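You operate a simulated robot arm through the tools that you are given. There is no shell and no other tool. Be economical: measure what you need, move in short steps, check, and stop when the job is done.

Carry out the task below with a simulated robot arm. There is one attempt and no reset: what you move stays moved.

## Task
Push the batten to its stop, run the slider up and lock it.
Fine: the batten in the gauge lane; the gauge lever frees and locks the red slider.

Only the result counts: the job must be done as asked and must still hold three seconds after the hand-in. Knocking over, shifting, dropping, spilling or breaking anything else fails it.

## Robot
A 6-joint arm with a fingered hand on a trunk, on a base that drives. Base frame: it is fixed to the floor where the robot stands at the start and does not move with it; the origin is under the middle of the robot, x ahead of it, y to its left, z up; the surface under the hand at the start is at about z = 0.86. Units: m, degrees, N and s.
With the tool pointing down near the work surface it reaches from about 0.18 to 0.86 m from the robot's upright axis, wherever it stands. Its first joint turns from -166.0 to 166.0 degrees. Places, roughly: gauge lever [0.7, 0.5, 0.9]; lane of the length gauge [0.7, 0.1, 0.9]; red slider [0.7, -0.2, 0.9]. Payload 5 kg.
The tool frame sits at the grasp point between the pads (the TCP): z along the fingers, y along the line on which they close. The tips reach 0.036 m beyond it. The gripper opens to 0.12 m. The gripper's body begins 0.042 m behind the TCP. The gripper is a hand of 4 fingers: y runs from the thumb to the fingers, the wrist lies at [-0.019, -0.123, -0.211] in the tool frame.
Orientation is told as [roll, pitch, yaw] about the base's x, y, z axes, in that order, counted from this pose: with the fingers straight down and the wrist toward the robot, the tool's x, y and z point along [0, 1, 0], [1, 0, 0] and [0, 0, -1] of the base frame.

## Interface
- The arm moves only by the tool send_rows. Its arguments are lists of equal length, an entry for each row: "dp": the shift along the tool's x, y, z in m, a list of three; "delta_rot": the turn, a rotation vector about the tool's x, y, z in degrees, a list of three. In form: {"dp": [[x, y, z], ...], "delta_rot": [[rx, ry, rz], ...]}. A call has 1 to 20 rows; each row shifts and turns the commanded pose from where the row before left it, along the tool's axes as they then stand. A row lasts 0.2 s, in which the tool goes at most 0.05 m and 8.6 degrees; a call with a longer step from one row to the next is refused whole. A pose out of reach is approached as far as the arm can. The call stops where the force on the tool passes 40 N (or 10 N more than at its start, if that is more) or the arm is blocked; 0.2 s more then pass. In this call time passes only in rows, and 0.2 s behind the last. It gives the time, the measured TCP pose, the force on the tool (base axes), the opening and the grip force at its end, in the units of the frame above (readings bear some noise), with the torque about the TCP (base axes, N m) and any sound that the robot's microphone picked up.
- Cameras (640 x 400 px; columns grow to the right, rows downward): "scene" is now at [0.1234, 0.0106, 1.7241]; the picture's right is [0.23, -0.97, 0.00], its down [-0.74, -0.17, -0.65] and it looks along [0.64, 0.15, -0.76] (base axes); focal length 267 px, centre (320, 200). "wrist" rides on the gripper at [0.072, -0.101, -0.142] in the tool frame; the picture's right is [-0.79, 0.29, -0.54], its down [-0.56, -0.70, 0.44] and it looks along [-0.25, 0.65, 0.71] (tool axes); focal length 280 px, centre (320, 200). There is no depth. A picture from a camera that has moved, and an enlarged one, comes with that camera's place and axes in the base frame and with its lens. The place of the scene camera against the robot may be out by one fixed shift of up to 0.025 m in any direction.
- grab_frame(camera): a new picture of that camera. The clock stands still meanwhile.
- raise_lower(by): slides the trunk up (or, below 0, down) by that many m; the arm and the scene camera ride with it, the base frame stays. It gives what a move gives, with no picture.
- base_move(legs): drives the robot by 1 to 6 legs, each [ahead, turn to the left] in m and degrees, along the robot's own axes; the way and the turn of a leg run together, so that a leg with both is an arc; at most 1.5 m and 180 degrees a leg. The arm and the cameras ride along, it lands a little off, and it stops where it bumps. It gives what a move gives.
- curl_fingers(index, middle, ring, thumb_bend, thumb_turn): sets how far each is bent, from 0 (flat) to 1 (curled in); at 0.3 the hand is open as for a grip, at 0.7 the pads meet at the TCP. One left out holds its place. A second passes; each finger stops where it meets its share of the squeeze, and holds until it gets a number again. It is the only way to open and close the hand. It gives what a move gives, with no picture; readings hold the bend of each and the force on the fingers (four entries, about 0 where the hand has none), thumb and palm. thumb_turn goes from beside the hand (0) to across from the fingers (1), as for a grip.
- head_to(pan, tilt): turns the head with the scene camera to pan (to the left, within 86 degrees either way) and tilt (down, from -29 to 69), counted from straight ahead of the robot. It gives what a move gives.
- close_up(camera, box): a new picture of the part [left, top, right, bottom] of that camera's present view, enlarged. The clock stands still meanwhile.
- close_job(): hands the job in; it is judged then, once.

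Go step by step. Nothing tells you exact positions but the pictures and the camera data: compare them with the known pose of the tool, close in by small moves and look again before you grip or let go. The budget is 120 turns and 90 pictures, counting those below and the enlarged ones. Unless the task says otherwise, let go and move clear before handing in, and close with one line.

The tools are called after "Call:" as a command line: name --argument value ..., lists and objects as JSON in quotes. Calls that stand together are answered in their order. send_rows: Moves the arm, as the interface text tells. Its arguments: {"type":"object","properties":{"dp":{"type":"array","items":{"type":"array","items":{"type":"number"}}},"delta_rot":{"type":"array","items":{"type":"array","items":{"type":"number"}}}},"required":["dp","delta_rot"]} The other tools are called the same way: raise_lower (by) slides the trunk up or down; curl_fingers (index, middle, ring, thumb_bend, thumb_turn) moves the fingers one by one; base_move (legs) drives the base; head_to (pan, tilt) turns the head that bears the scene camera; grab_frame (camera) takes a picture; close_up (camera, box) takes an enlarged picture of a part of a camera's view; close_job () hands the job in.

At the start:

```text
t: 0.0
position: [0.5938, -0.0171, 1.1663]
orientation: [-0.2, 0.0, 0.0]
contact_force: [-0.4, -0.3, 0.5]
wrist_torque: [-0.02, -0.01, -0.01]
width: 0.1194
gripper_force: 0.2
shape: jaw
bend: [0.3, 0.3, 0.3, 0.3, 0.98]
finger forces: [0.1, 0.0, 0.0, 0.0, 0.0, 0.0]
trunk travel left (down, up): [-0.739, 0.101]
robot x, y, heading: [-0.0005, 0.0007, -0.0]
head pan, tilt: [13.1, 49.2]
```

scene: 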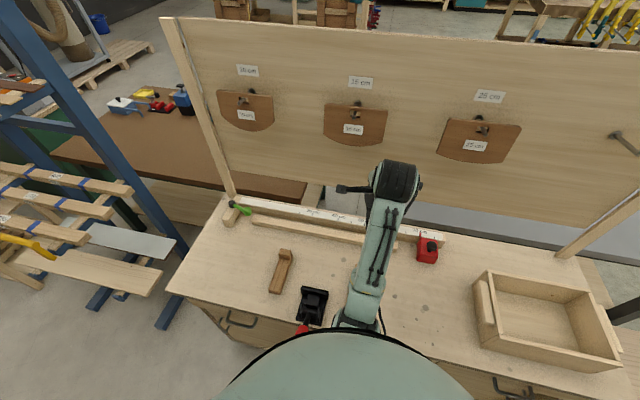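
wrist: 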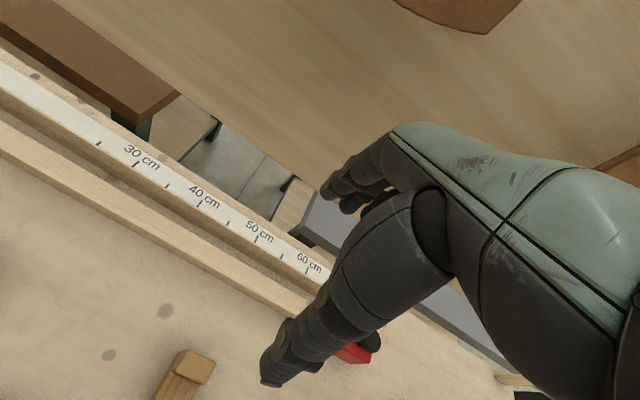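

I see a bench with a scale rule at the back, a batten in front of it, a green lever at the left end and the red slider at the right. I'll look closer at each.

Call:
close_up --camera "scene" --box '[200, 170, 360, 270]'

Call:
close_up --camera "scene" --box '[340, 190, 500, 290]'

```text
4.00 times, centred on (280, 220) of scene
camera zoom: at [0.1234, 0.0106, 1.7241], right [0.23, -0.97, 0.0], down [-0.74, -0.17, -0.65], along [0.64, 0.15, -0.76], focal length 1068 px, centre (480, 120)
```

zoom: 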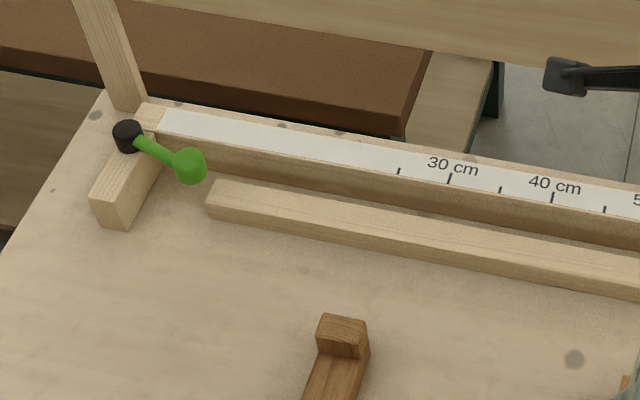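

```text
4.00 times, centred on (420, 240) of scene
camera zoom: at [0.1234, 0.0106, 1.7241], right [0.23, -0.97, 0.0], down [-0.74, -0.17, -0.65], along [0.64, 0.15, -0.76], focal length 1068 px, centre (-80, 40)
```

zoom: 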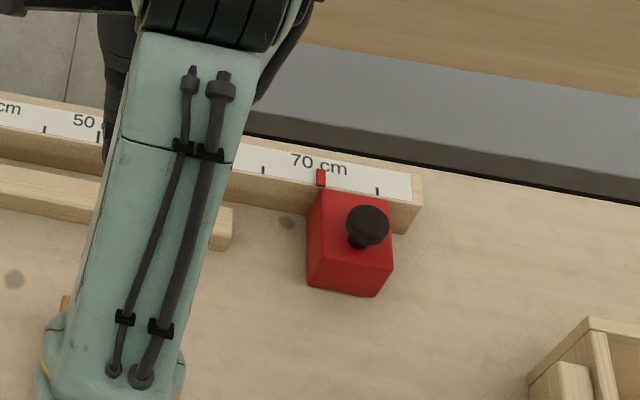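

The lever (pivot ~[0.695, 0.494], green tip ~[0.674, 0.421]) is beside the stop block; the batten spans y≈-0.15..0.415, and the slider is at y≈-0.25. I'll move the hand left to unblock the view and inspect the lever.

Call:
send_rows --dp '[[0.048, -0.01, 0], [0.048, -0.01, 0], [0.048, -0.01, 0], [0.048, -0.01, 0], [0.048, -0.01, 0], [0.048, -0.01, 0], [0.048, -0.01, 0], [0.048, -0.01, 0], [0.048, -0.01, 0]]' --delta_rot '[[0, 0, 0], [0, 0, 0], [0, 0, 0], [0, 0, 0], [0, 0, 0], [0, 0, 0], [0, 0, 0], [0, 0, 0], [0, 0, 0]]'

Call:
grab_frame --camera "wrist"

Call:
close_up --camera "scene" --box '[300, 170, 500, 295]'

```text
t: 2.0
position: [0.5046, 0.4192, 1.1628]
orientation: [-0.2, 0.0, 0.0]
contact_force: [-1.3, 0.5, 0.1]
wrist_torque: [-0.03, 0.0, 0.02]
width: 0.1194
gripper_force: 0.0
shape: jaw
bend: [0.3, 0.3, 0.3, 0.3, 0.98]
finger forces: [0.0, 0.1, 0.0, 0.0, 0.0, 0.0]
out of reach, approached as far as the arm can: row 3
trunk travel left (down, up): [-0.739, 0.101]
robot x, y, heading: [0.0023, 0.0025, -0.1]
head pan, tilt: [13.1, 49.2]
```

```text
85 pictures are left
camera wrist: at [0.4036, 0.4922, 1.3051], right [0.29, -0.79, 0.54], down [-0.7, -0.56, -0.44], along [0.65, -0.25, -0.71], focal length 280 px, centre (320, 200)
```

wrist: 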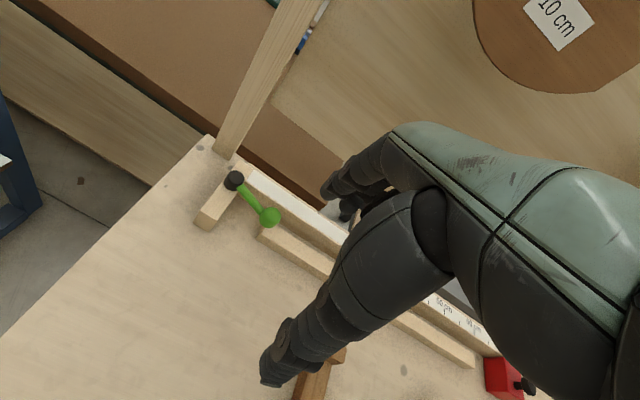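

```text
3.20 times, centred on (400, 232) of scene
camera zoom: at [0.1228, 0.0137, 1.7241], right [0.23, -0.97, 0.0], down [-0.74, -0.17, -0.65], along [0.64, 0.15, -0.76], focal length 855 px, centre (64, 96)
```

zoom: 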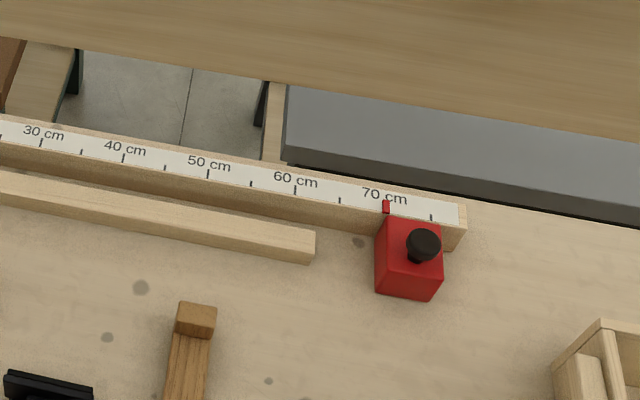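

The batten sits about 3 cm off the fence, so it also needs seating. I'll take a full view to map the obstacles.

Call:
grab_frame --camera "scene"

Call:
close_up --camera "wrist" --box '[180, 140, 340, 240]'

```text
83 pictures are left
camera scene: at [0.1228, 0.0137, 1.7241], right [0.23, -0.97, 0.0], down [-0.74, -0.17, -0.65], along [0.64, 0.15, -0.76], focal length 267 px, centre (320, 200)
```

scene: 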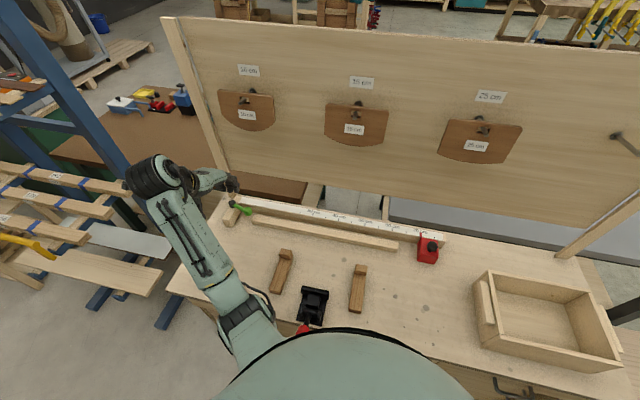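

```text
4.00 times, centred on (260, 190) of wrist
camera zoom: at [0.4036, 0.4922, 1.3051], right [0.29, -0.79, 0.54], down [-0.7, -0.56, -0.44], along [0.65, -0.25, -0.71], focal length 1122 px, centre (560, 240)
```

zoom: 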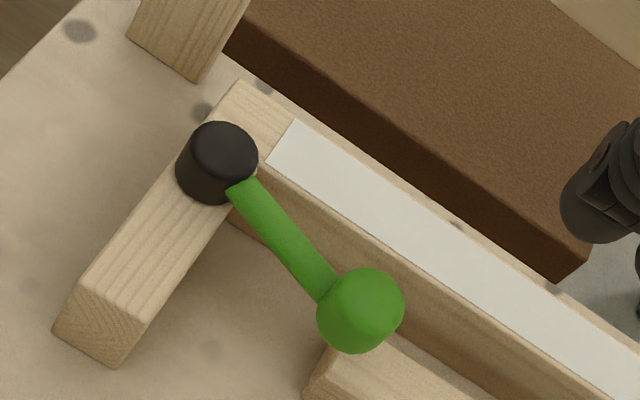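

The wrist view puts the lever pivot at ~(0.673, 0.507), the knob at ~(0.648, 0.430), and the scene camera is ~2 cm off; corrected, the batten lies at x≈0.652–0.674 with the fence at ~0.70. I'll close the fingers and come in front of the batten's middle to push it to the fence.

Call:
curl_fingers --index 0.7 --middle 0.7 --ring 0.7 --thumb_bend 0.65

Call:
send_rows --dp '[[-0.0389, 0.0108, 0.0233], [-0.0389, 0.0108, 0.0233], [-0.0389, 0.0108, 0.0233], [-0.0389, 0.0108, 0.0233], [-0.0389, 0.0108, 0.0233], [-0.0389, 0.0108, 0.0233], [-0.0389, 0.0108, 0.0233]]' --delta_rot '[[0, 0, 0], [0, 0, 0], [0, 0, 0], [0, 0, 0], [0, 0, 0], [0, 0, 0], [0, 0, 0]]'

Call:
grab_frame --camera "scene"

Call:
grab_frame --camera "wrist"

```text
t: 3.0
position: [0.5056, 0.4161, 1.1625]
orientation: [-0.1, 0.0, 0.0]
contact_force: [0.6, 0.2, 0.7]
wrist_torque: [0.0, 0.01, 0.01]
width: 0.0127
gripper_force: 0.1
shape: fingers
bend: [0.7, 0.7, 0.7, 0.65, 0.98]
finger forces: [0.0, 0.0, 0.0, 0.0, 0.1, 0.0]
trunk travel left (down, up): [-0.739, 0.101]
robot x, y, heading: [0.0004, -0.0019, -0.1]
head pan, tilt: [13.1, 49.2]
```

```text
t: 4.6
position: [0.5792, 0.1403, 0.9974]
orientation: [0.0, 0.0, 0.1]
contact_force: [0.2, 0.6, -0.2]
wrist_torque: [0.01, -0.01, 0.0]
width: 0.0127
gripper_force: 0.0
shape: fingers
bend: [0.7, 0.7, 0.7, 0.65, 0.98]
finger forces: [0.1, 0.1, 0.0, 0.1, 0.0, 0.0]
trunk travel left (down, up): [-0.739, 0.101]
robot x, y, heading: [0.0005, 0.0002, 0.2]
head pan, tilt: [13.1, 49.2]
```

```text
81 pictures are left
camera scene: at [0.1238, 0.0091, 1.7241], right [0.23, -0.97, 0.0], down [-0.74, -0.17, -0.65], along [0.64, 0.15, -0.76], focal length 267 px, centre (320, 200)
```

scene: 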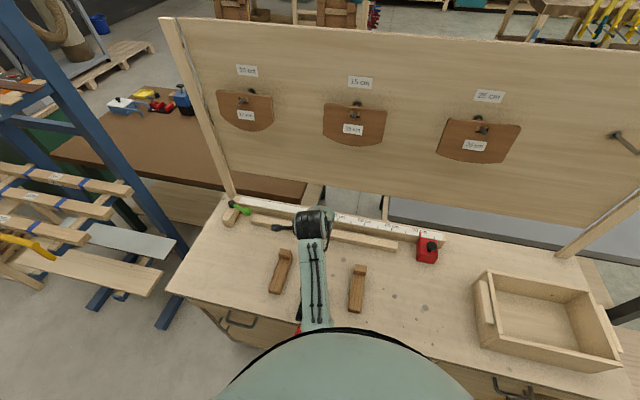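

```text
80 pictures are left
camera wrist: at [0.478, 0.2136, 1.1403], right [0.29, -0.79, 0.54], down [-0.7, -0.56, -0.44], along [0.65, -0.25, -0.71], focal length 280 px, centre (320, 200)
```

wrist: 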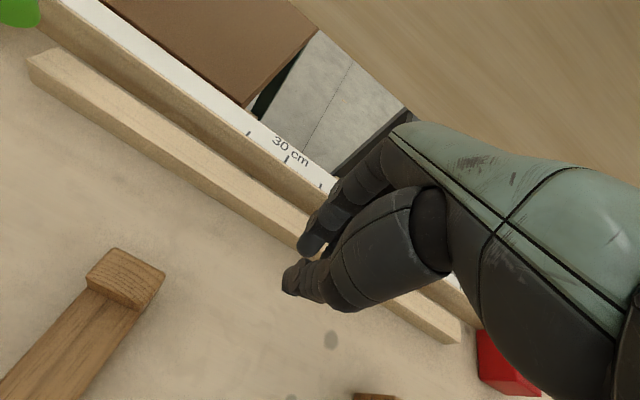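

With the closed hand the fingers slope too much; a bend of 0.3 makes them nearly vertical at about +0.06 in x. I'll back off, open them, then descend and look.

Call:
send_rows --dp '[[0, -0.045, 0]]' --delta_rot '[[0, 0, 0]]'

Call:
curl_fingers --index 0.3 --middle 0.3 --ring 0.3 --thumb_bend 0.65

Call:
send_rows --dp '[[0, 0, 0.03], [0, 0, 0.03], [0, 0, 0.02]]' --delta_rot '[[0, 0, 0], [0, 0, 0], [0, 0, 0]]'

Call:
grab_frame --camera "wrist"

Call:
close_up --camera "scene" --box '[220, 180, 420, 305]'

```text
t: 5.0
position: [0.5299, 0.1399, 0.9988]
orientation: [0.0, -0.1, 0.1]
contact_force: [-0.5, -1.2, 0.5]
wrist_torque: [0.0, -0.07, 0.02]
width: 0.0126
gripper_force: 0.0
shape: fingers
bend: [0.7, 0.7, 0.7, 0.65, 0.98]
finger forces: [0.1, 0.0, 0.0, 0.0, 0.0, 0.1]
trunk travel left (down, up): [-0.739, 0.101]
robot x, y, heading: [-0.0002, 0.0007, -0.0]
head pan, tilt: [13.1, 49.2]
```

```text
t: 6.0
position: [0.5328, 0.1415, 0.9967]
orientation: [-0.1, 0.0, 0.0]
contact_force: [-0.2, 0.3, -0.1]
wrist_torque: [0.0, 0.01, 0.02]
width: 0.0719
gripper_force: 0.0
shape: fingers
bend: [0.3, 0.3, 0.3, 0.65, 0.98]
finger forces: [0.0, 0.0, 0.0, 0.1, 0.0, 0.0]
trunk travel left (down, up): [-0.739, 0.101]
robot x, y, heading: [0.0041, 0.0002, -0.2]
head pan, tilt: [13.1, 49.2]
```

```text
t: 6.8
position: [0.533, 0.1403, 0.9189]
orientation: [-0.1, 0.0, 0.0]
contact_force: [0.0, -0.4, 0.5]
wrist_torque: [0.01, 0.0, 0.03]
width: 0.0724
gripper_force: 0.1
shape: fingers
bend: [0.3, 0.3, 0.3, 0.65, 0.98]
finger forces: [0.1, 0.1, 0.0, 0.1, 0.0, 0.1]
trunk travel left (down, up): [-0.739, 0.101]
robot x, y, heading: [-0.0009, -0.0005, 0.2]
head pan, tilt: [13.1, 49.2]
```

```text
79 pictures are left
camera wrist: at [0.432, 0.2147, 1.0613], right [0.29, -0.79, 0.54], down [-0.7, -0.56, -0.44], along [0.65, -0.25, -0.71], focal length 280 px, centre (320, 200)
```

wrist: 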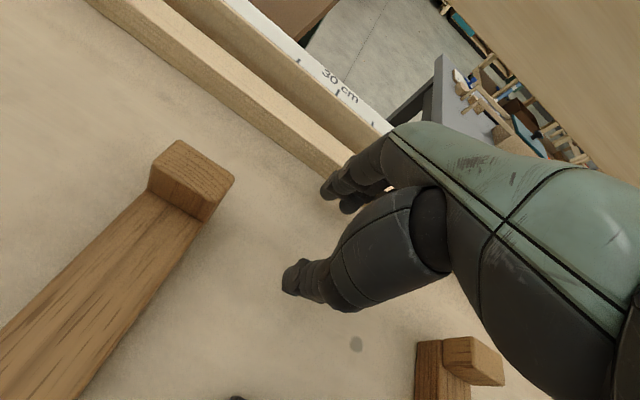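

```text
3.20 times, centred on (320, 242) of scene
camera zoom: at [0.1236, 0.0107, 1.7241], right [0.23, -0.97, 0.0], down [-0.74, -0.17, -0.65], along [0.64, 0.15, -0.76], focal length 855 px, centre (320, 64)
```

zoom: 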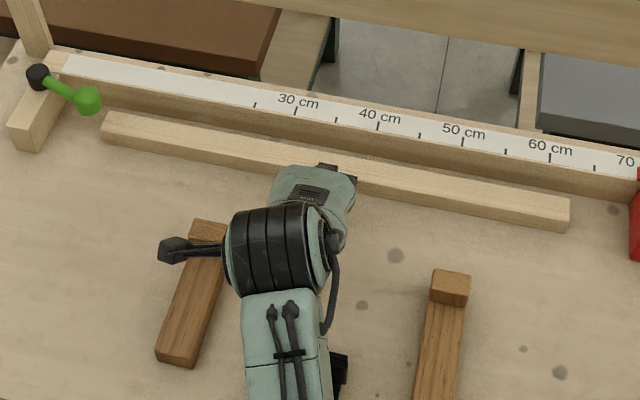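

Fingers are in front of the batten near its middle. I'll lower slightly and push gently forward.

Call:
send_rows --dp '[[0, 0, 0.01], [0, 0.01, 0], [0, 0.01, 0], [0, 0.01, 0], [0, 0.01, 0], [0, 0.008, 0], [0, 0.006, 0]]' --delta_rot '[[0, 0, 0], [0, 0, 0], [0, 0, 0], [0, 0, 0], [0, 0, 0], [0, 0, 0], [0, 0, 0]]'

Call:
close_up --camera "scene" --box '[220, 180, 420, 305]'

```text
t: 8.4
position: [0.5887, 0.1423, 0.9106]
orientation: [-0.1, 0.0, 0.1]
contact_force: [-2.5, 0.4, 1.6]
wrist_torque: [0.0, -0.11, -0.01]
width: 0.072
gripper_force: 1.3
shape: fingers
bend: [0.3, 0.31, 0.3, 0.65, 0.98]
finger forces: [0.0, 2.5, 0.1, 0.0, 0.0, 0.0]
trunk travel left (down, up): [-0.739, 0.101]
robot x, y, heading: [0.0015, 0.0009, 0.1]
head pan, tilt: [13.1, 49.2]
```

```text
3.20 times, centred on (320, 242) of scene
camera zoom: at [0.1224, 0.0107, 1.7242], right [0.23, -0.97, 0.0], down [-0.74, -0.17, -0.65], along [0.64, 0.15, -0.76], focal length 855 px, centre (320, 64)
```

zoom: 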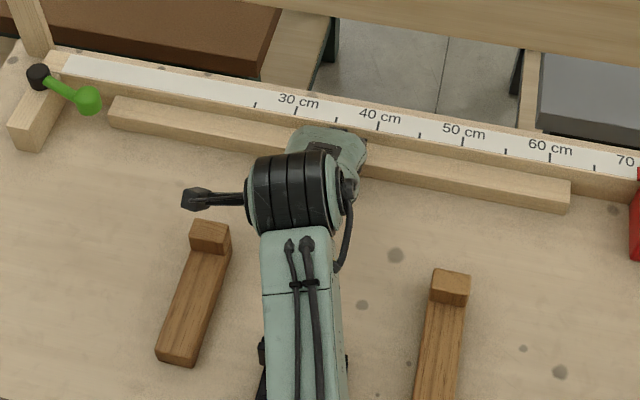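

Batten is moving parallel toward the fence with 2.5 N. I'll keep pushing until it seats.

Call:
send_rows --dp '[[0, 0.006, 0], [0, 0.006, 0], [0, 0.006, 0]]' --delta_rot '[[0, 0, 0], [0, 0, 0], [0, 0, 0]]'

Call:
close_up --camera "scene" --box '[220, 180, 420, 305]'

```text
t: 9.2
position: [0.6014, 0.1421, 0.9143]
orientation: [0.0, -0.3, 0.1]
contact_force: [-32.7, -3.2, 17.1]
wrist_torque: [-0.34, -0.27, -0.58]
width: 0.0616
gripper_force: 17.5
shape: fingers
bend: [0.37, 0.37, 0.36, 0.65, 0.98]
finger forces: [9.5, 11.7, 13.8, 0.0, 0.0, 0.1]
trunk travel left (down, up): [-0.739, 0.101]
robot x, y, heading: [-0.0004, 0.004, -0.1]
head pan, tilt: [13.1, 49.2]
```

```text
3.20 times, centred on (320, 242) of scene
camera zoom: at [0.1144, 0.0098, 1.7248], right [0.23, -0.97, 0.0], down [-0.73, -0.17, -0.66], along [0.64, 0.15, -0.75], focal length 855 px, centre (320, 64)
```

zoom: 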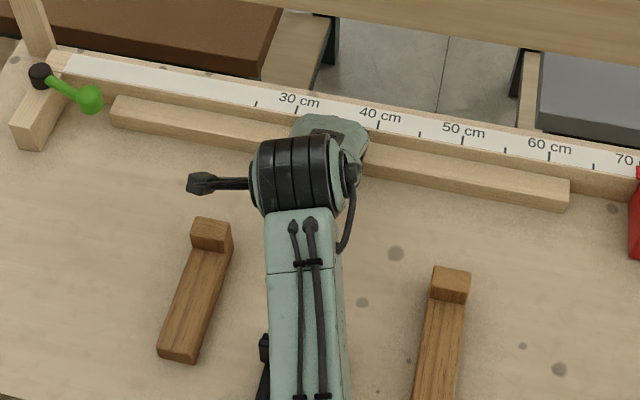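

The batten is seated on the fence. I'll back off, rise and go view the slider knob (~[0.657, -0.236]).

Call:
send_rows --dp '[[0, -0.03, 0], [0, 0, -0.045], [0, 0, -0.045], [0, 0, -0.045], [-0.045, 0, 0], [-0.045, 0, 0], [-0.045, 0, 0], [-0.045, 0, 0], [-0.045, 0, 0], [-0.045, 0, 0], [-0.045, 0, 0], [-0.045, 0, 0]]' --delta_rot '[[0, 0, 0], [0, 0, 0], [0, 0, 0], [0, 0, 0], [0, 0, 0], [0, 0, 0], [0, 0, 0], [0, 0, 0], [0, 0, 0], [0, 0, 0], [0, 0, 0], [0, 0, 0]]'

Call:
grab_frame --camera "wrist"

Call:
close_up --camera "scene" --box '[220, 180, 460, 330]'

```text
t: 11.8
position: [0.5774, -0.2194, 1.0443]
orientation: [0.1, 0.0, 0.1]
contact_force: [0.0, -0.4, -0.7]
wrist_torque: [-0.01, 0.0, -0.01]
width: 0.0719
gripper_force: 0.0
shape: fingers
bend: [0.3, 0.3, 0.3, 0.65, 0.98]
finger forces: [0.1, 0.1, 0.0, 0.0, 0.0, 0.0]
trunk travel left (down, up): [-0.739, 0.101]
robot x, y, heading: [0.0004, 0.0051, 0.2]
head pan, tilt: [13.1, 49.2]
```

```text
75 pictures are left
camera wrist: at [0.4767, -0.1463, 1.1868], right [0.29, -0.79, 0.54], down [-0.7, -0.56, -0.44], along [0.65, -0.25, -0.71], focal length 280 px, centre (320, 200)
```

wrist: 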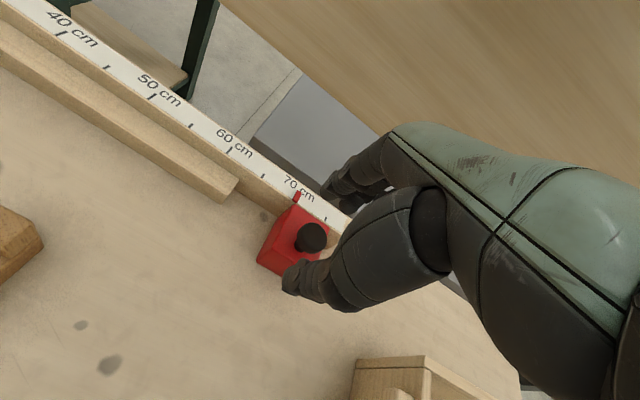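

```text
2.67 times, centred on (340, 255) of scene
camera zoom: at [0.1238, 0.0085, 1.7241], right [0.23, -0.97, 0.0], down [-0.74, -0.17, -0.65], along [0.64, 0.15, -0.76], focal length 712 px, centre (267, 53)
```

zoom: 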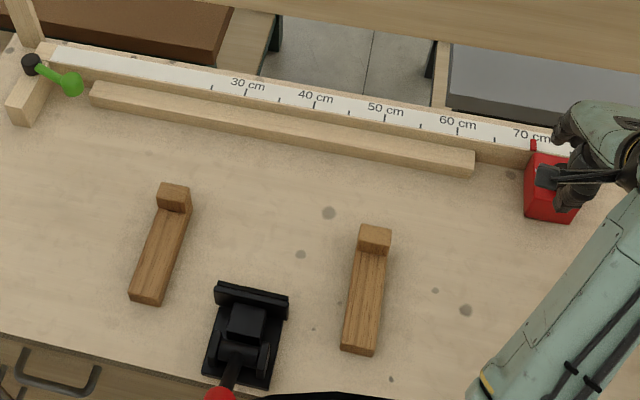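

The knob is at about (0.652, -0.238), top ~0.94. I'll open the hand, move above it and look.

Call:
curl_fingers --index 0.3 --middle 0.3 --ring 0.3 --thumb_bend 0.3

Call:
send_rows --dp '[[-0.009, 0.037, 0], [-0.01, 0.038, 0], [0, 0, 0.035]]' --delta_rot '[[0, 0, 0], [0, 0, 0], [0, 0, 0]]'

Call:
grab_frame --camera "wrist"

Call:
close_up --camera "scene" --box '[340, 180, 500, 280]'

```text
t: 12.8
position: [0.5782, -0.2176, 1.0447]
orientation: [0.0, 0.0, 0.1]
contact_force: [-0.2, 1.5, -0.2]
wrist_torque: [0.01, 0.05, 0.0]
width: 0.1231
gripper_force: 0.1
shape: fingers
bend: [0.3, 0.3, 0.3, 0.3, 0.98]
finger forces: [0.0, 0.0, 0.1, 0.0, 0.0, 0.1]
trunk travel left (down, up): [-0.739, 0.101]
robot x, y, heading: [-0.0016, 0.0022, 0.1]
head pan, tilt: [13.1, 49.2]
```

```text
t: 13.6
position: [0.6532, -0.2365, 1.0115]
orientation: [-0.1, -0.1, 0.0]
contact_force: [0.0, -0.7, 0.9]
wrist_torque: [-0.01, -0.02, -0.01]
width: 0.1235
gripper_force: 0.1
shape: fingers
bend: [0.3, 0.3, 0.3, 0.3, 0.98]
finger forces: [0.0, 0.0, 0.0, 0.1, 0.0, 0.0]
trunk travel left (down, up): [-0.739, 0.101]
robot x, y, heading: [-0.0004, -0.0024, -0.2]
head pan, tilt: [13.1, 49.2]
```

```text
73 pictures are left
camera wrist: at [0.5517, -0.1622, 1.1539], right [0.29, -0.79, 0.54], down [-0.7, -0.56, -0.44], along [0.65, -0.25, -0.71], focal length 280 px, centre (320, 200)
```

wrist: 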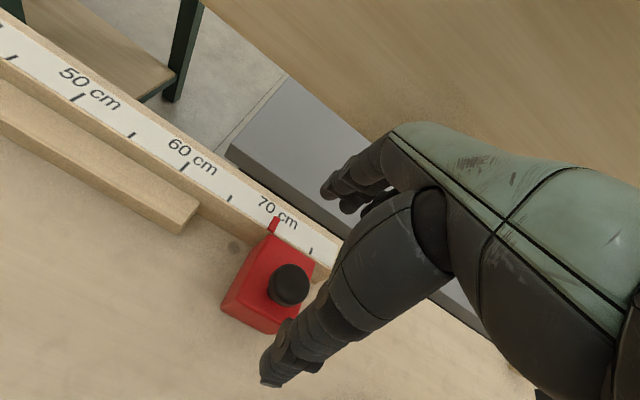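

```text
4.00 times, centred on (420, 230) of scene
camera zoom: at [0.122, 0.0112, 1.7243], right [0.23, -0.97, 0.0], down [-0.74, -0.17, -0.65], along [0.64, 0.15, -0.76], focal length 1068 px, centre (-80, 80)
```

zoom: 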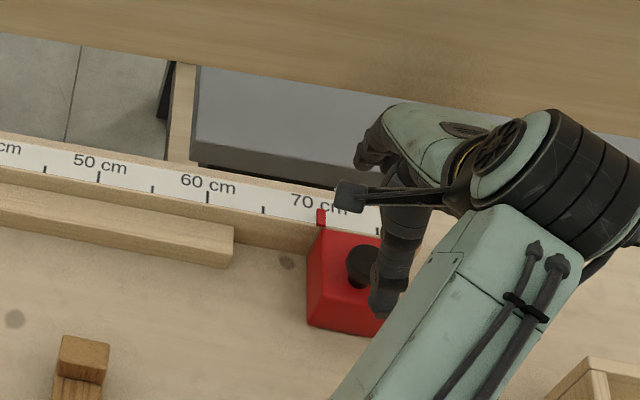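

Triangulated, the knob centre is at (0.646, -0.240, ~0.942). I'll descend over it.

Call:
send_rows --dp '[[-0.003, -0.006, 0.02], [0, 0, 0.02], [0, 0, 0.01]]' --delta_rot '[[0, 0, 0], [0, 0, 0], [0, 0, 0]]'

Call:
grab_frame --camera "wrist"

Call:
close_up --camera "scene" --box '[340, 180, 500, 280]'

```text
t: 14.4
position: [0.647, -0.24, 0.9611]
orientation: [-0.1, 0.0, 0.1]
contact_force: [-0.8, -0.1, 0.1]
wrist_torque: [0.0, 0.04, 0.03]
width: 0.1231
gripper_force: 0.1
shape: fingers
bend: [0.3, 0.3, 0.3, 0.3, 0.98]
finger forces: [0.1, 0.0, 0.0, 0.0, 0.0, 0.0]
trunk travel left (down, up): [-0.739, 0.101]
robot x, y, heading: [0.0024, 0.0001, -0.1]
head pan, tilt: [13.1, 49.2]
```

```text
71 pictures are left
camera wrist: at [0.546, -0.1658, 1.1036], right [0.29, -0.79, 0.54], down [-0.7, -0.56, -0.44], along [0.65, -0.25, -0.71], focal length 280 px, centre (320, 200)
```

wrist: 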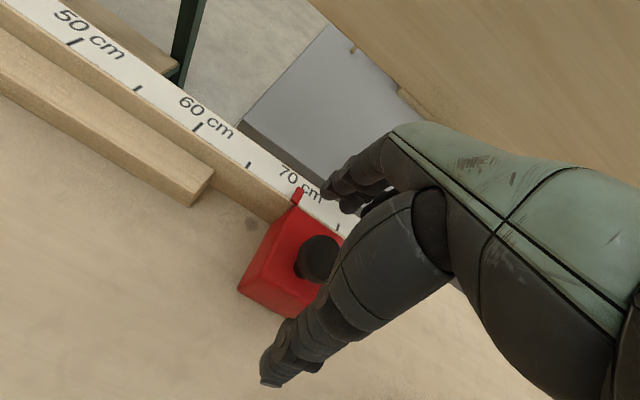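

```text
4.00 times, centred on (420, 230) of scene
camera zoom: at [0.1238, 0.0103, 1.7241], right [0.23, -0.97, 0.0], down [-0.74, -0.17, -0.65], along [0.64, 0.15, -0.76], focal length 1068 px, centre (-80, 80)
```

zoom: 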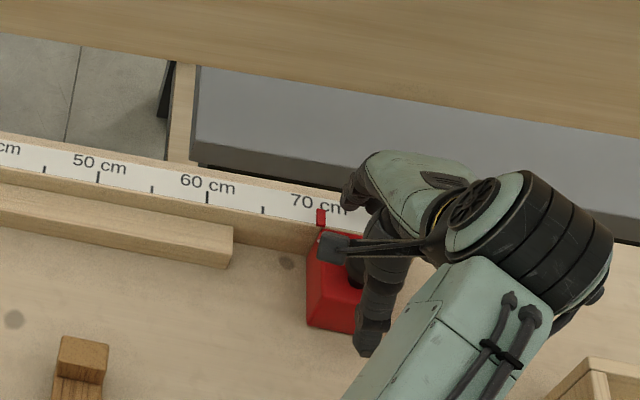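

The knob is between thumb and fingers. I'll close on it.

Call:
curl_fingers --index 0.65 --middle 0.65 --ring 0.65 --thumb_bend 0.65

Call:
grab_frame --camera "wrist"

```text
t: 15.4
position: [0.6469, -0.2389, 0.9611]
orientation: [0.0, 0.0, 0.1]
contact_force: [1.6, -0.7, -1.1]
wrist_torque: [0.03, 0.0, -0.02]
width: 0.0273
gripper_force: 3.3
shape: fingers
bend: [0.62, 0.64, 0.65, 0.63, 0.97]
finger forces: [2.8, 1.7, 0.0, 0.1, 2.5, 0.1]
trunk travel left (down, up): [-0.739, 0.101]
robot x, y, heading: [-0.0006, 0.0006, -0.2]
head pan, tilt: [13.1, 49.2]
```

```text
69 pictures are left
camera wrist: at [0.5462, -0.1657, 1.1039], right [0.29, -0.79, 0.54], down [-0.7, -0.56, -0.44], along [0.65, -0.25, -0.71], focal length 280 px, centre (320, 200)
```

wrist: 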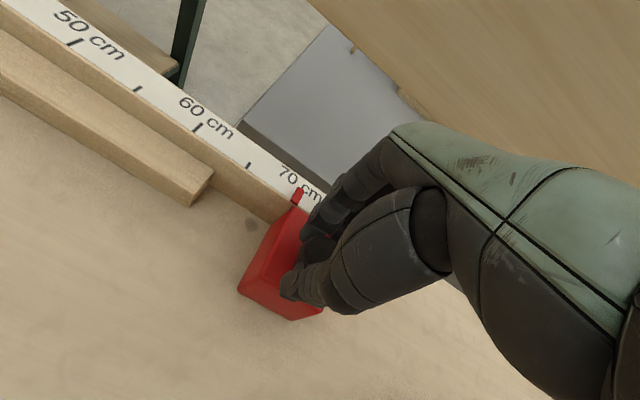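

Light grip on the knob. I'll test gently whether the slider is free with a small +y move.

Call:
curl_fingers --index 0.72 --middle 0.72 --ring 0.65 --thumb_bend 0.72

Call:
send_rows --dp '[[0.005, 0, 0], [0.005, 0, 0]]' --delta_rot '[[0, 0, 0], [0, 0, 0]]'

Call:
grab_frame --camera "wrist"

```text
t: 16.4
position: [0.6474, -0.2384, 0.96]
orientation: [0.0, 0.0, 0.1]
contact_force: [5.2, 0.6, -8.9]
wrist_torque: [0.04, 0.06, 0.01]
width: 0.0237
gripper_force: 14.4
shape: fingers
bend: [0.62, 0.65, 0.65, 0.65, 0.97]
finger forces: [9.5, 9.1, 0.0, 0.0, 9.7, 0.1]
trunk travel left (down, up): [-0.739, 0.101]
robot x, y, heading: [-0.002, 0.0024, -0.1]
head pan, tilt: [13.1, 49.2]
```

```text
t: 17.0
position: [0.648, -0.2309, 0.9584]
orientation: [0.1, 0.1, 0.0]
contact_force: [4.9, -12.5, -12.4]
wrist_torque: [-0.2, 0.0, -0.13]
width: 0.0131
gripper_force: 11.3
shape: fingers
bend: [0.71, 0.65, 0.65, 0.68, 0.97]
finger forces: [4.1, 13.7, 0.1, 0.1, 4.9, 0.0]
trunk travel left (down, up): [-0.739, 0.101]
robot x, y, heading: [-0.0035, 0.0031, -0.0]
head pan, tilt: [13.1, 49.2]
```

```text
68 pictures are left
camera wrist: at [0.5477, -0.1581, 1.1015], right [0.29, -0.79, 0.54], down [-0.7, -0.56, -0.44], along [0.65, -0.25, -0.72], focal length 280 px, centre (320, 200)
```

wrist: 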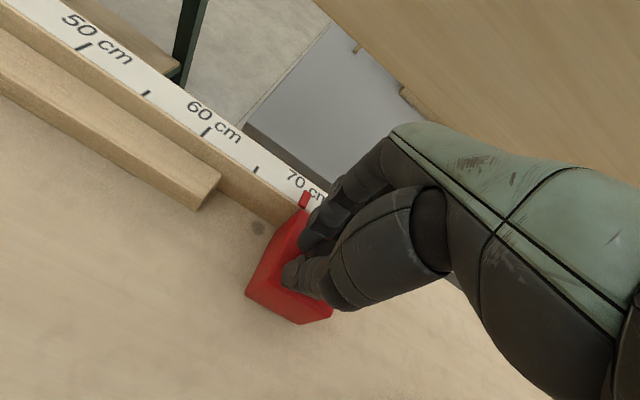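

The slider did not move at 12.5 N, so it is locked by the lever. I'll release, rise, and go to the lever.

Call:
curl_fingers --index 0.3 --middle 0.3 --ring 0.3 --thumb_bend 0.3

Call:
send_rows --dp '[[0, 0, -0.045], [0, 0, -0.045], [0.04, -0.02, 0], [0.048, 0, 0], [0.048, 0, 0], [0.048, 0, 0], [0.048, 0, 0], [0.048, 0, 0], [0.048, 0, 0], [0.048, 0, 0], [0.048, 0, 0], [0.048, 0, 0], [0.048, 0, 0], [0.048, -0.01, 0], [0.048, -0.01, 0], [0.048, -0.01, 0]]' --delta_rot '[[0, 0, 0], [0, 0, 0], [0, 0, 0], [0, 0, 0], [0, 0, 0], [0, 0, 0], [0, 0, 0], [0, 0, 0], [0, 0, 0], [0, 0, 0], [0, 0, 0], [0, 0, 0], [0, 0, 0], [0, 0, 0], [0, 0, 0], [0, 0, 0]]'

Call:
grab_frame --camera "wrist"

Call:
close_up --camera "scene" --box '[340, 190, 500, 290]'

```text
t: 18.0
position: [0.6474, -0.23, 0.9608]
orientation: [0.1, 0.0, 0.0]
contact_force: [-0.5, -0.4, 0.8]
wrist_torque: [-0.01, 0.02, -0.02]
width: 0.1228
gripper_force: 0.1
shape: fingers
bend: [0.3, 0.3, 0.3, 0.3, 0.97]
finger forces: [0.1, 0.0, 0.0, 0.1, 0.0, 0.0]
trunk travel left (down, up): [-0.739, 0.101]
robot x, y, heading: [-0.0001, -0.0029, -0.2]
head pan, tilt: [13.1, 49.2]
```

```text
t: 21.4
position: [0.5982, 0.4356, 1.0499]
orientation: [-0.3, 0.0, 0.0]
contact_force: [-0.4, -0.3, -0.7]
wrist_torque: [-0.01, -0.02, -0.01]
width: 0.1232
gripper_force: 0.1
shape: fingers
bend: [0.3, 0.3, 0.3, 0.3, 0.98]
finger forces: [0.1, 0.1, 0.0, 0.0, 0.0, 0.1]
trunk travel left (down, up): [-0.739, 0.101]
robot x, y, heading: [0.0021, 0.0019, -0.1]
head pan, tilt: [13.1, 49.2]
```

```text
67 pictures are left
camera wrist: at [0.4971, 0.5089, 1.1919], right [0.29, -0.79, 0.54], down [-0.7, -0.56, -0.44], along [0.65, -0.25, -0.71], focal length 280 px, centre (320, 200)
```

wrist: 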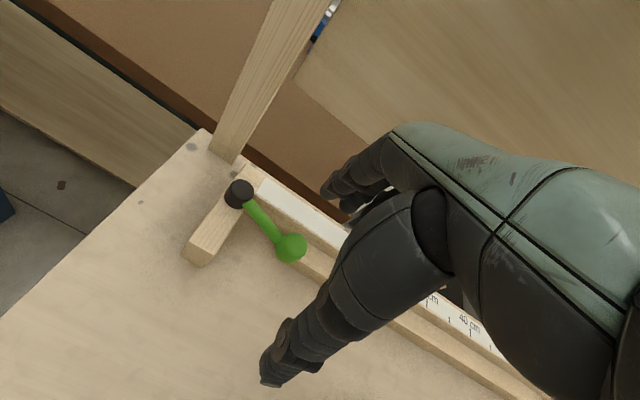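

```text
4.00 times, centred on (420, 240) of scene
camera zoom: at [0.123, 0.0134, 1.7241], right [0.23, -0.97, 0.0], down [-0.74, -0.17, -0.65], along [0.64, 0.15, -0.76], focal length 1068 px, centre (-80, 40)
```

zoom: 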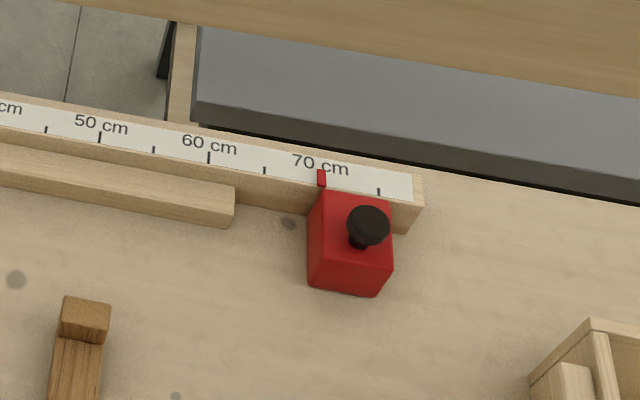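

The slider is unchanged. The lever knob is at about (0.638, 0.433, 0.945); I'll bring the open hand over it, biased a bit to -y, and look.

Call:
send_rows --dp '[[-0.008, 0.02, 0.02], [0, 0.02, 0.02], [0, 0, 0.02]]' --delta_rot '[[0, 0, 0], [0, 0, 0], [0, 0, 0]]'

Call:
grab_frame --camera "wrist"

Call:
close_up --camera "scene" --box '[180, 160, 340, 260]'

```text
t: 22.2
position: [0.6368, 0.4246, 0.99]
orientation: [0.0, -0.1, 0.0]
contact_force: [0.0, -0.3, -0.2]
wrist_torque: [-0.03, 0.0, -0.01]
width: 0.1233
gripper_force: 0.0
shape: fingers
bend: [0.3, 0.3, 0.3, 0.3, 0.98]
finger forces: [0.0, 0.0, 0.1, 0.0, 0.1, 0.1]
trunk travel left (down, up): [-0.739, 0.101]
robot x, y, heading: [-0.0034, 0.0001, 0.0]
head pan, tilt: [13.1, 49.2]
```

```text
65 pictures are left
camera wrist: at [0.5342, 0.4986, 1.1334], right [0.29, -0.79, 0.54], down [-0.7, -0.56, -0.44], along [0.65, -0.25, -0.71], focal length 280 px, centre (320, 200)
```

wrist: 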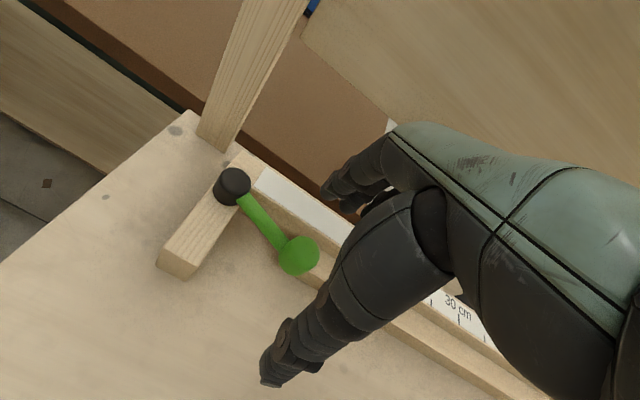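

```text
4.00 times, centred on (260, 210) of scene
camera zoom: at [0.1229, 0.0102, 1.7242], right [0.23, -0.97, 0.0], down [-0.74, -0.17, -0.65], along [0.64, 0.15, -0.76], focal length 1068 px, centre (560, 160)
```

zoom: 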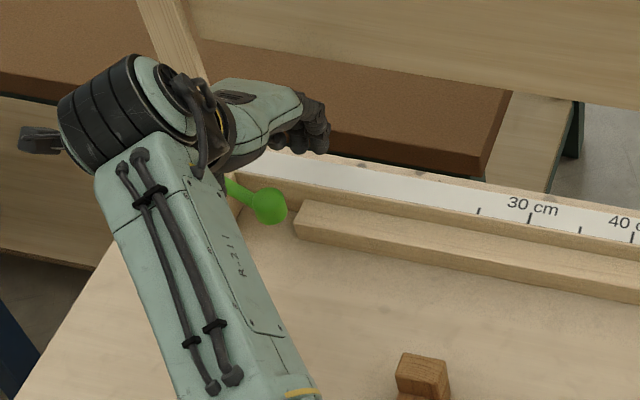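

The knob triangulates to (0.6355, 0.4345, 0.955). I'll descend onto it and close lightly.

Call:
send_rows --dp '[[0.003, 0, 0.017], [0, 0, 0.016]]' --delta_rot '[[0, 0, 0], [0, 0, 0]]'

Call:
curl_fingers --index 0.6 --middle 0.6 --ring 0.6 --thumb_bend 0.6

Call:
grab_frame --camera "wrist"

```text
t: 22.8
position: [0.6368, 0.4282, 0.9576]
orientation: [-0.1, 0.0, 0.2]
contact_force: [0.6, 0.8, 0.5]
wrist_torque: [-0.02, 0.0, 0.01]
width: 0.1233
gripper_force: 0.1
shape: fingers
bend: [0.3, 0.3, 0.3, 0.3, 0.98]
finger forces: [0.0, 0.1, 0.0, 0.2, 0.0, 0.0]
trunk travel left (down, up): [-0.739, 0.101]
robot x, y, heading: [-0.0021, -0.0008, -0.1]
head pan, tilt: [13.1, 49.2]
```

```text
t: 23.8
position: [0.6362, 0.4289, 0.9555]
orientation: [0.0, 0.0, -0.1]
contact_force: [1.0, 0.3, -0.8]
wrist_torque: [0.04, -0.01, -0.01]
width: 0.0364
gripper_force: 0.9
shape: fingers
bend: [0.59, 0.6, 0.6, 0.6, 0.98]
finger forces: [1.0, 0.1, 0.1, 0.1, 0.0, 0.1]
trunk travel left (down, up): [-0.739, 0.101]
robot x, y, heading: [0.0, -0.0001, -0.0]
head pan, tilt: [13.1, 49.2]
```

```text
63 pictures are left
camera wrist: at [0.5356, 0.5024, 1.0997], right [0.29, -0.79, 0.54], down [-0.7, -0.56, -0.44], along [0.65, -0.25, -0.71], focal length 280 px, centre (320, 200)
```

wrist: 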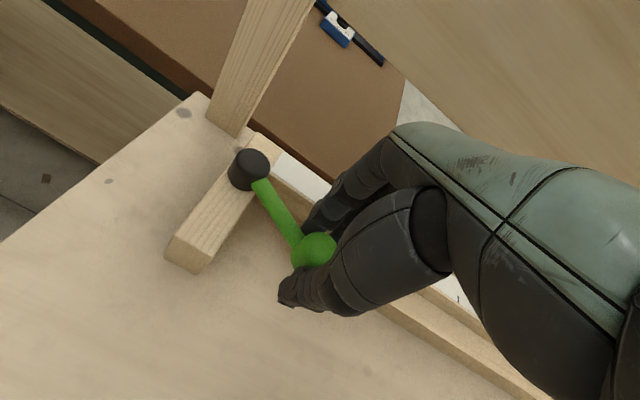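

The knob is loosely enclosed by index and thumb. I'll test swinging it toward the robot (-x) along its arc.

Call:
send_rows --dp '[[0.003, -0.01, 0], [0.004, -0.01, 0]]' --delta_rot '[[0, 0, 0], [0, 0, 0]]'

Call:
grab_frame --camera "wrist"

```text
t: 24.4
position: [0.617, 0.4353, 0.9574]
orientation: [0.0, 0.0, 0.1]
contact_force: [2.5, 1.2, -0.5]
wrist_torque: [0.04, -0.05, 0.01]
width: 0.0375
gripper_force: 1.4
shape: fingers
bend: [0.58, 0.6, 0.6, 0.6, 0.98]
finger forces: [1.8, 0.0, 0.0, 0.0, 0.0, 0.0]
trunk travel left (down, up): [-0.739, 0.101]
robot x, y, heading: [-0.0005, 0.0007, 0.0]
head pan, tilt: [13.1, 49.2]
```

```text
62 pictures are left
camera wrist: at [0.5158, 0.5091, 1.0996], right [0.29, -0.79, 0.54], down [-0.7, -0.56, -0.44], along [0.65, -0.25, -0.71], focal length 280 px, centre (320, 200)
```

wrist: 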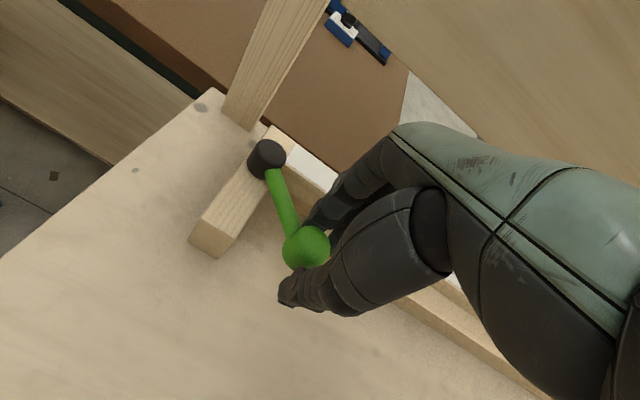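

The lever swings freely toward -x. I'll continue along the arc.

Call:
send_rows --dp '[[0.011, -0.01, 0], [0.011, -0.009, 0], [0.012, -0.007, 0]]' --delta_rot '[[0, 0, 0], [0, 0, 0], [0, 0, 0]]'

Call:
grab_frame --camera "wrist"

```text
t: 25.2
position: [0.5912, 0.4699, 0.9567]
orientation: [-0.2, 0.0, 0.2]
contact_force: [2.1, -0.3, 0.9]
wrist_torque: [0.0, -0.04, -0.04]
width: 0.0373
gripper_force: 0.7
shape: fingers
bend: [0.58, 0.6, 0.6, 0.6, 0.98]
finger forces: [1.7, 0.0, 0.0, 0.1, 0.0, 0.1]
trunk travel left (down, up): [-0.739, 0.101]
robot x, y, heading: [-0.0007, 0.0003, 0.0]
head pan, tilt: [13.1, 49.2]
```

```text
61 pictures are left
camera wrist: at [0.4895, 0.5439, 1.0996], right [0.29, -0.79, 0.54], down [-0.7, -0.56, -0.44], along [0.65, -0.25, -0.71], focal length 280 px, centre (320, 200)
```

wrist: 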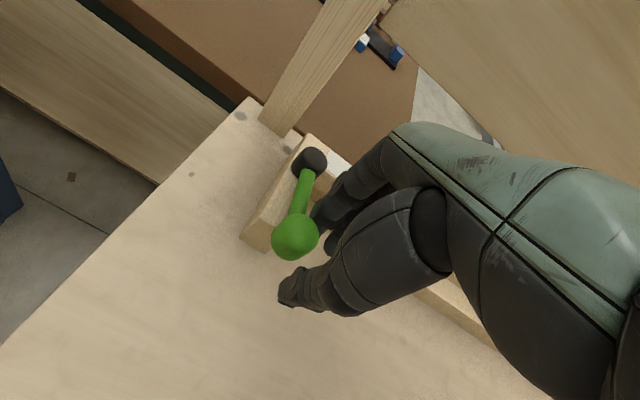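

The lever is at about -168° (rotated ~55°). I'll push further until it meets an end.

Call:
send_rows --dp '[[0.012, -0.003, 0], [0.012, 0, 0]]' --delta_rot '[[0, 0, 0], [0, 0, 0]]'

Call:
grab_frame --camera "wrist"

```text
t: 25.8
position: [0.5872, 0.4882, 0.957]
orientation: [-0.2, 0.1, -0.3]
contact_force: [1.4, -24.5, 1.5]
wrist_torque: [-0.77, -0.11, -0.62]
width: 0.0372
gripper_force: 12.5
shape: fingers
bend: [0.58, 0.6, 0.6, 0.6, 0.98]
finger forces: [24.7, 0.1, 0.1, 0.0, 0.1, 0.0]
trunk travel left (down, up): [-0.739, 0.101]
robot x, y, heading: [0.0011, -0.0021, -0.2]
head pan, tilt: [13.1, 49.2]
```

```text
60 pictures are left
camera wrist: at [0.4875, 0.5616, 1.1], right [0.29, -0.79, 0.55], down [-0.7, -0.56, -0.44], along [0.65, -0.26, -0.71], focal length 280 px, centre (320, 200)
```

wrist: 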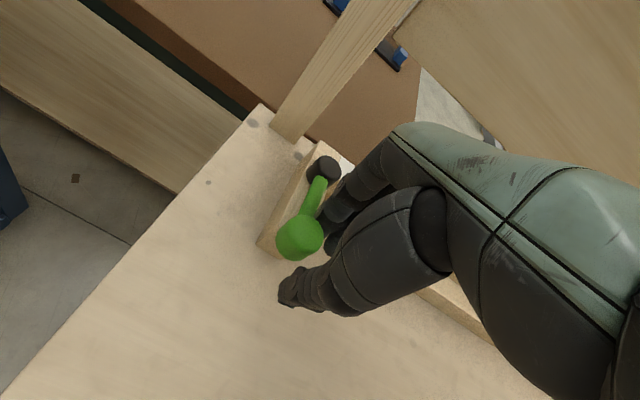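

The lever hit its end stop, so it should now be free. I'll release and move clear, then check.

Call:
send_rows --dp '[[-0.015, 0, 0]]' --delta_rot '[[0, 0, 0]]'

Call:
curl_fingers --index 0.3 --middle 0.3 --ring 0.3 --thumb_bend 0.3

Call:
send_rows --dp '[[0, 0, -0.045], [0, 0, -0.045], [-0.048, 0, 0], [-0.048, 0, 0], [-0.048, 0, 0], [-0.048, 0, 0], [-0.048, 0, 0], [-0.048, 0, 0], [-0.048, 0, 0], [-0.048, 0, 0], [-0.048, 0, 0], [-0.048, 0, 0], [-0.048, 0.01, 0], [-0.048, 0.01, 0], [-0.048, 0.01, 0], [-0.048, 0.01, 0], [-0.03, 0.01, 0]]' --delta_rot '[[0, 0, 0], [0, 0, 0], [0, 0, 0], [0, 0, 0], [0, 0, 0], [0, 0, 0], [0, 0, 0], [0, 0, 0], [0, 0, 0], [0, 0, 0], [0, 0, 0], [0, 0, 0], [0, 0, 0], [0, 0, 0], [0, 0, 0], [0, 0, 0], [0, 0, 0]]'

Call:
close_up --camera "scene" --box '[200, 170, 360, 270]'

Call:
grab_frame --camera "wrist"

```text
t: 26.2
position: [0.5867, 0.482, 0.958]
orientation: [0.1, -0.1, 0.2]
contact_force: [2.4, -4.6, -3.2]
wrist_torque: [-0.2, 0.01, -0.14]
width: 0.0379
gripper_force: 2.7
shape: fingers
bend: [0.58, 0.6, 0.6, 0.6, 0.98]
finger forces: [5.4, 0.0, 0.0, 0.1, 0.1, 0.1]
trunk travel left (down, up): [-0.739, 0.101]
robot x, y, heading: [0.0038, 0.0011, 0.1]
head pan, tilt: [13.1, 49.2]
```

```text
t: 27.2
position: [0.5884, 0.4805, 0.9591]
orientation: [-0.1, 0.0, 0.1]
contact_force: [-0.2, -0.4, -0.1]
wrist_torque: [-0.03, -0.02, -0.03]
width: 0.1233
gripper_force: 0.0
shape: fingers
bend: [0.3, 0.3, 0.3, 0.3, 0.98]
finger forces: [0.0, 0.0, 0.0, 0.0, 0.0, 0.0]
trunk travel left (down, up): [-0.739, 0.101]
robot x, y, heading: [0.0004, 0.004, -0.2]
head pan, tilt: [13.1, 49.2]
```

```text
t: 30.8
position: [0.6363, -0.2246, 1.0454]
orientation: [0.0, 0.0, 0.2]
contact_force: [0.0, 0.8, 0.3]
wrist_torque: [0.02, 0.0, 0.01]
width: 0.1235
gripper_force: 0.2
shape: fingers
bend: [0.3, 0.3, 0.3, 0.3, 0.98]
finger forces: [0.1, 0.0, 0.0, 0.0, 0.1, 0.0]
trunk travel left (down, up): [-0.739, 0.101]
robot x, y, heading: [-0.0005, -0.0005, -0.2]
head pan, tilt: [13.1, 49.2]
```

```text
4.00 times, centred on (280, 220) of scene
camera zoom: at [0.1239, 0.0092, 1.7241], right [0.23, -0.97, 0.0], down [-0.74, -0.17, -0.65], along [0.64, 0.15, -0.76], focal length 1068 px, centre (480, 120)
```

zoom: 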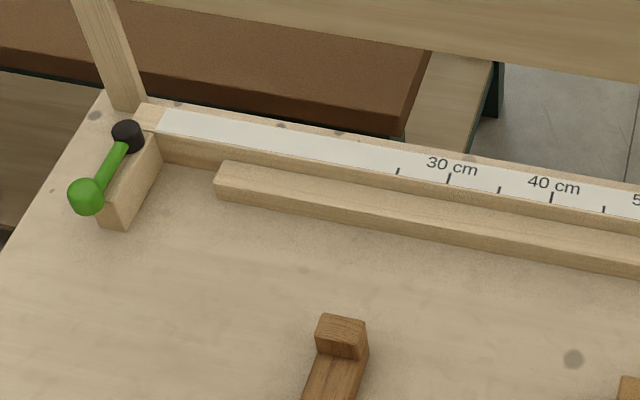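

```text
58 pictures are left
camera wrist: at [0.5351, -0.1507, 1.1882], right [0.29, -0.79, 0.54], down [-0.7, -0.56, -0.44], along [0.65, -0.25, -0.71], focal length 280 px, centre (320, 200)
```

wrist: 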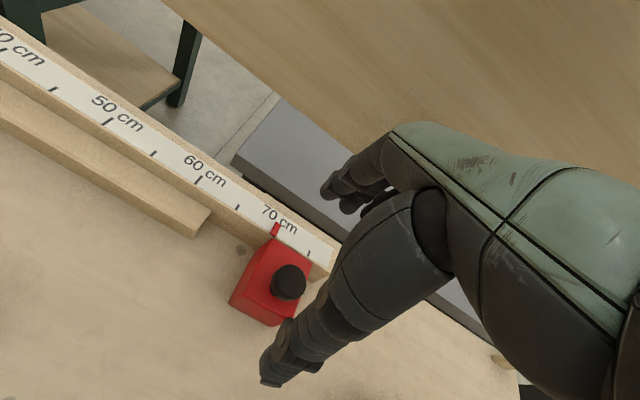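

The lever is now swung open and the batten is flush to the fence. I'll grip the slider knob again and pull it toward +y.

Call:
send_rows --dp '[[-0.015, 0.011, 0.02], [0, 0, 0.035], [0, 0, 0.032]]' --delta_rot '[[0, 0, 0], [0, 0, 0], [0, 0, 0]]'

Call:
curl_fingers --index 0.68 --middle 0.7 --ring 0.7 --thumb_bend 0.68

Call:
send_rows --dp '[[0.005, 0, 0], [0.005, 0, 0], [0.005, 0, 0], [0.005, 0, 0]]' --delta_rot '[[0, 0, 0], [0, 0, 0], [0, 0, 0], [0, 0, 0]]'

Call:
grab_frame --camera "wrist"

```text
t: 31.6
position: [0.6478, -0.2395, 0.9608]
orientation: [-0.1, 0.0, 0.0]
contact_force: [0.7, 0.7, -0.3]
wrist_torque: [0.02, -0.01, 0.03]
width: 0.1235
gripper_force: 0.0
shape: fingers
bend: [0.3, 0.3, 0.3, 0.3, 0.98]
finger forces: [0.0, 0.1, 0.1, 0.0, 0.0, 0.0]
trunk travel left (down, up): [-0.739, 0.101]
robot x, y, heading: [-0.0017, -0.0016, 0.1]
head pan, tilt: [13.1, 49.2]
```

```text
t: 32.6
position: [0.6481, -0.2377, 0.9608]
orientation: [0.0, 0.1, 0.1]
contact_force: [2.4, -0.4, -3.8]
wrist_torque: [0.02, -0.03, 0.04]
width: 0.0248
gripper_force: 7.0
shape: fingers
bend: [0.64, 0.67, 0.7, 0.64, 0.97]
finger forces: [4.5, 4.3, 0.1, 0.1, 5.1, 0.0]
trunk travel left (down, up): [-0.739, 0.101]
robot x, y, heading: [-0.0006, -0.0023, -0.1]
head pan, tilt: [13.1, 49.2]
```

```text
t: 33.6
position: [0.6484, -0.2164, 0.9602]
orientation: [0.0, 0.1, -0.1]
contact_force: [0.5, -0.7, -5.0]
wrist_torque: [-0.05, 0.02, 0.01]
width: 0.0246
gripper_force: 7.1
shape: fingers
bend: [0.64, 0.67, 0.7, 0.64, 0.97]
finger forces: [3.7, 4.6, 0.0, 0.0, 5.8, 0.1]
trunk travel left (down, up): [-0.739, 0.101]
robot x, y, heading: [0.0037, 0.0013, 0.0]
head pan, tilt: [13.1, 49.2]
```

```text
57 pictures are left
camera wrist: at [0.5479, -0.1433, 1.1027], right [0.29, -0.79, 0.54], down [-0.7, -0.56, -0.44], along [0.65, -0.25, -0.71], focal length 280 px, centre (320, 200)
```

wrist: 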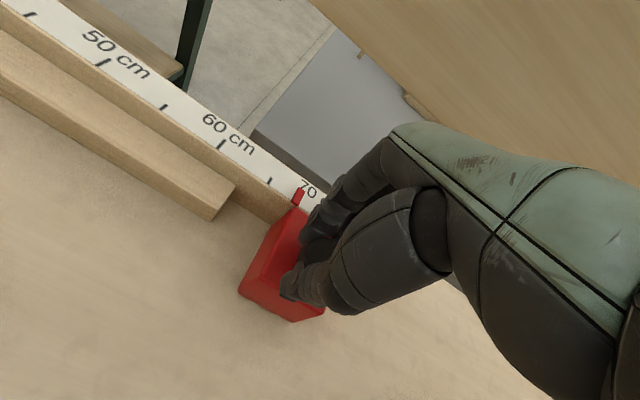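

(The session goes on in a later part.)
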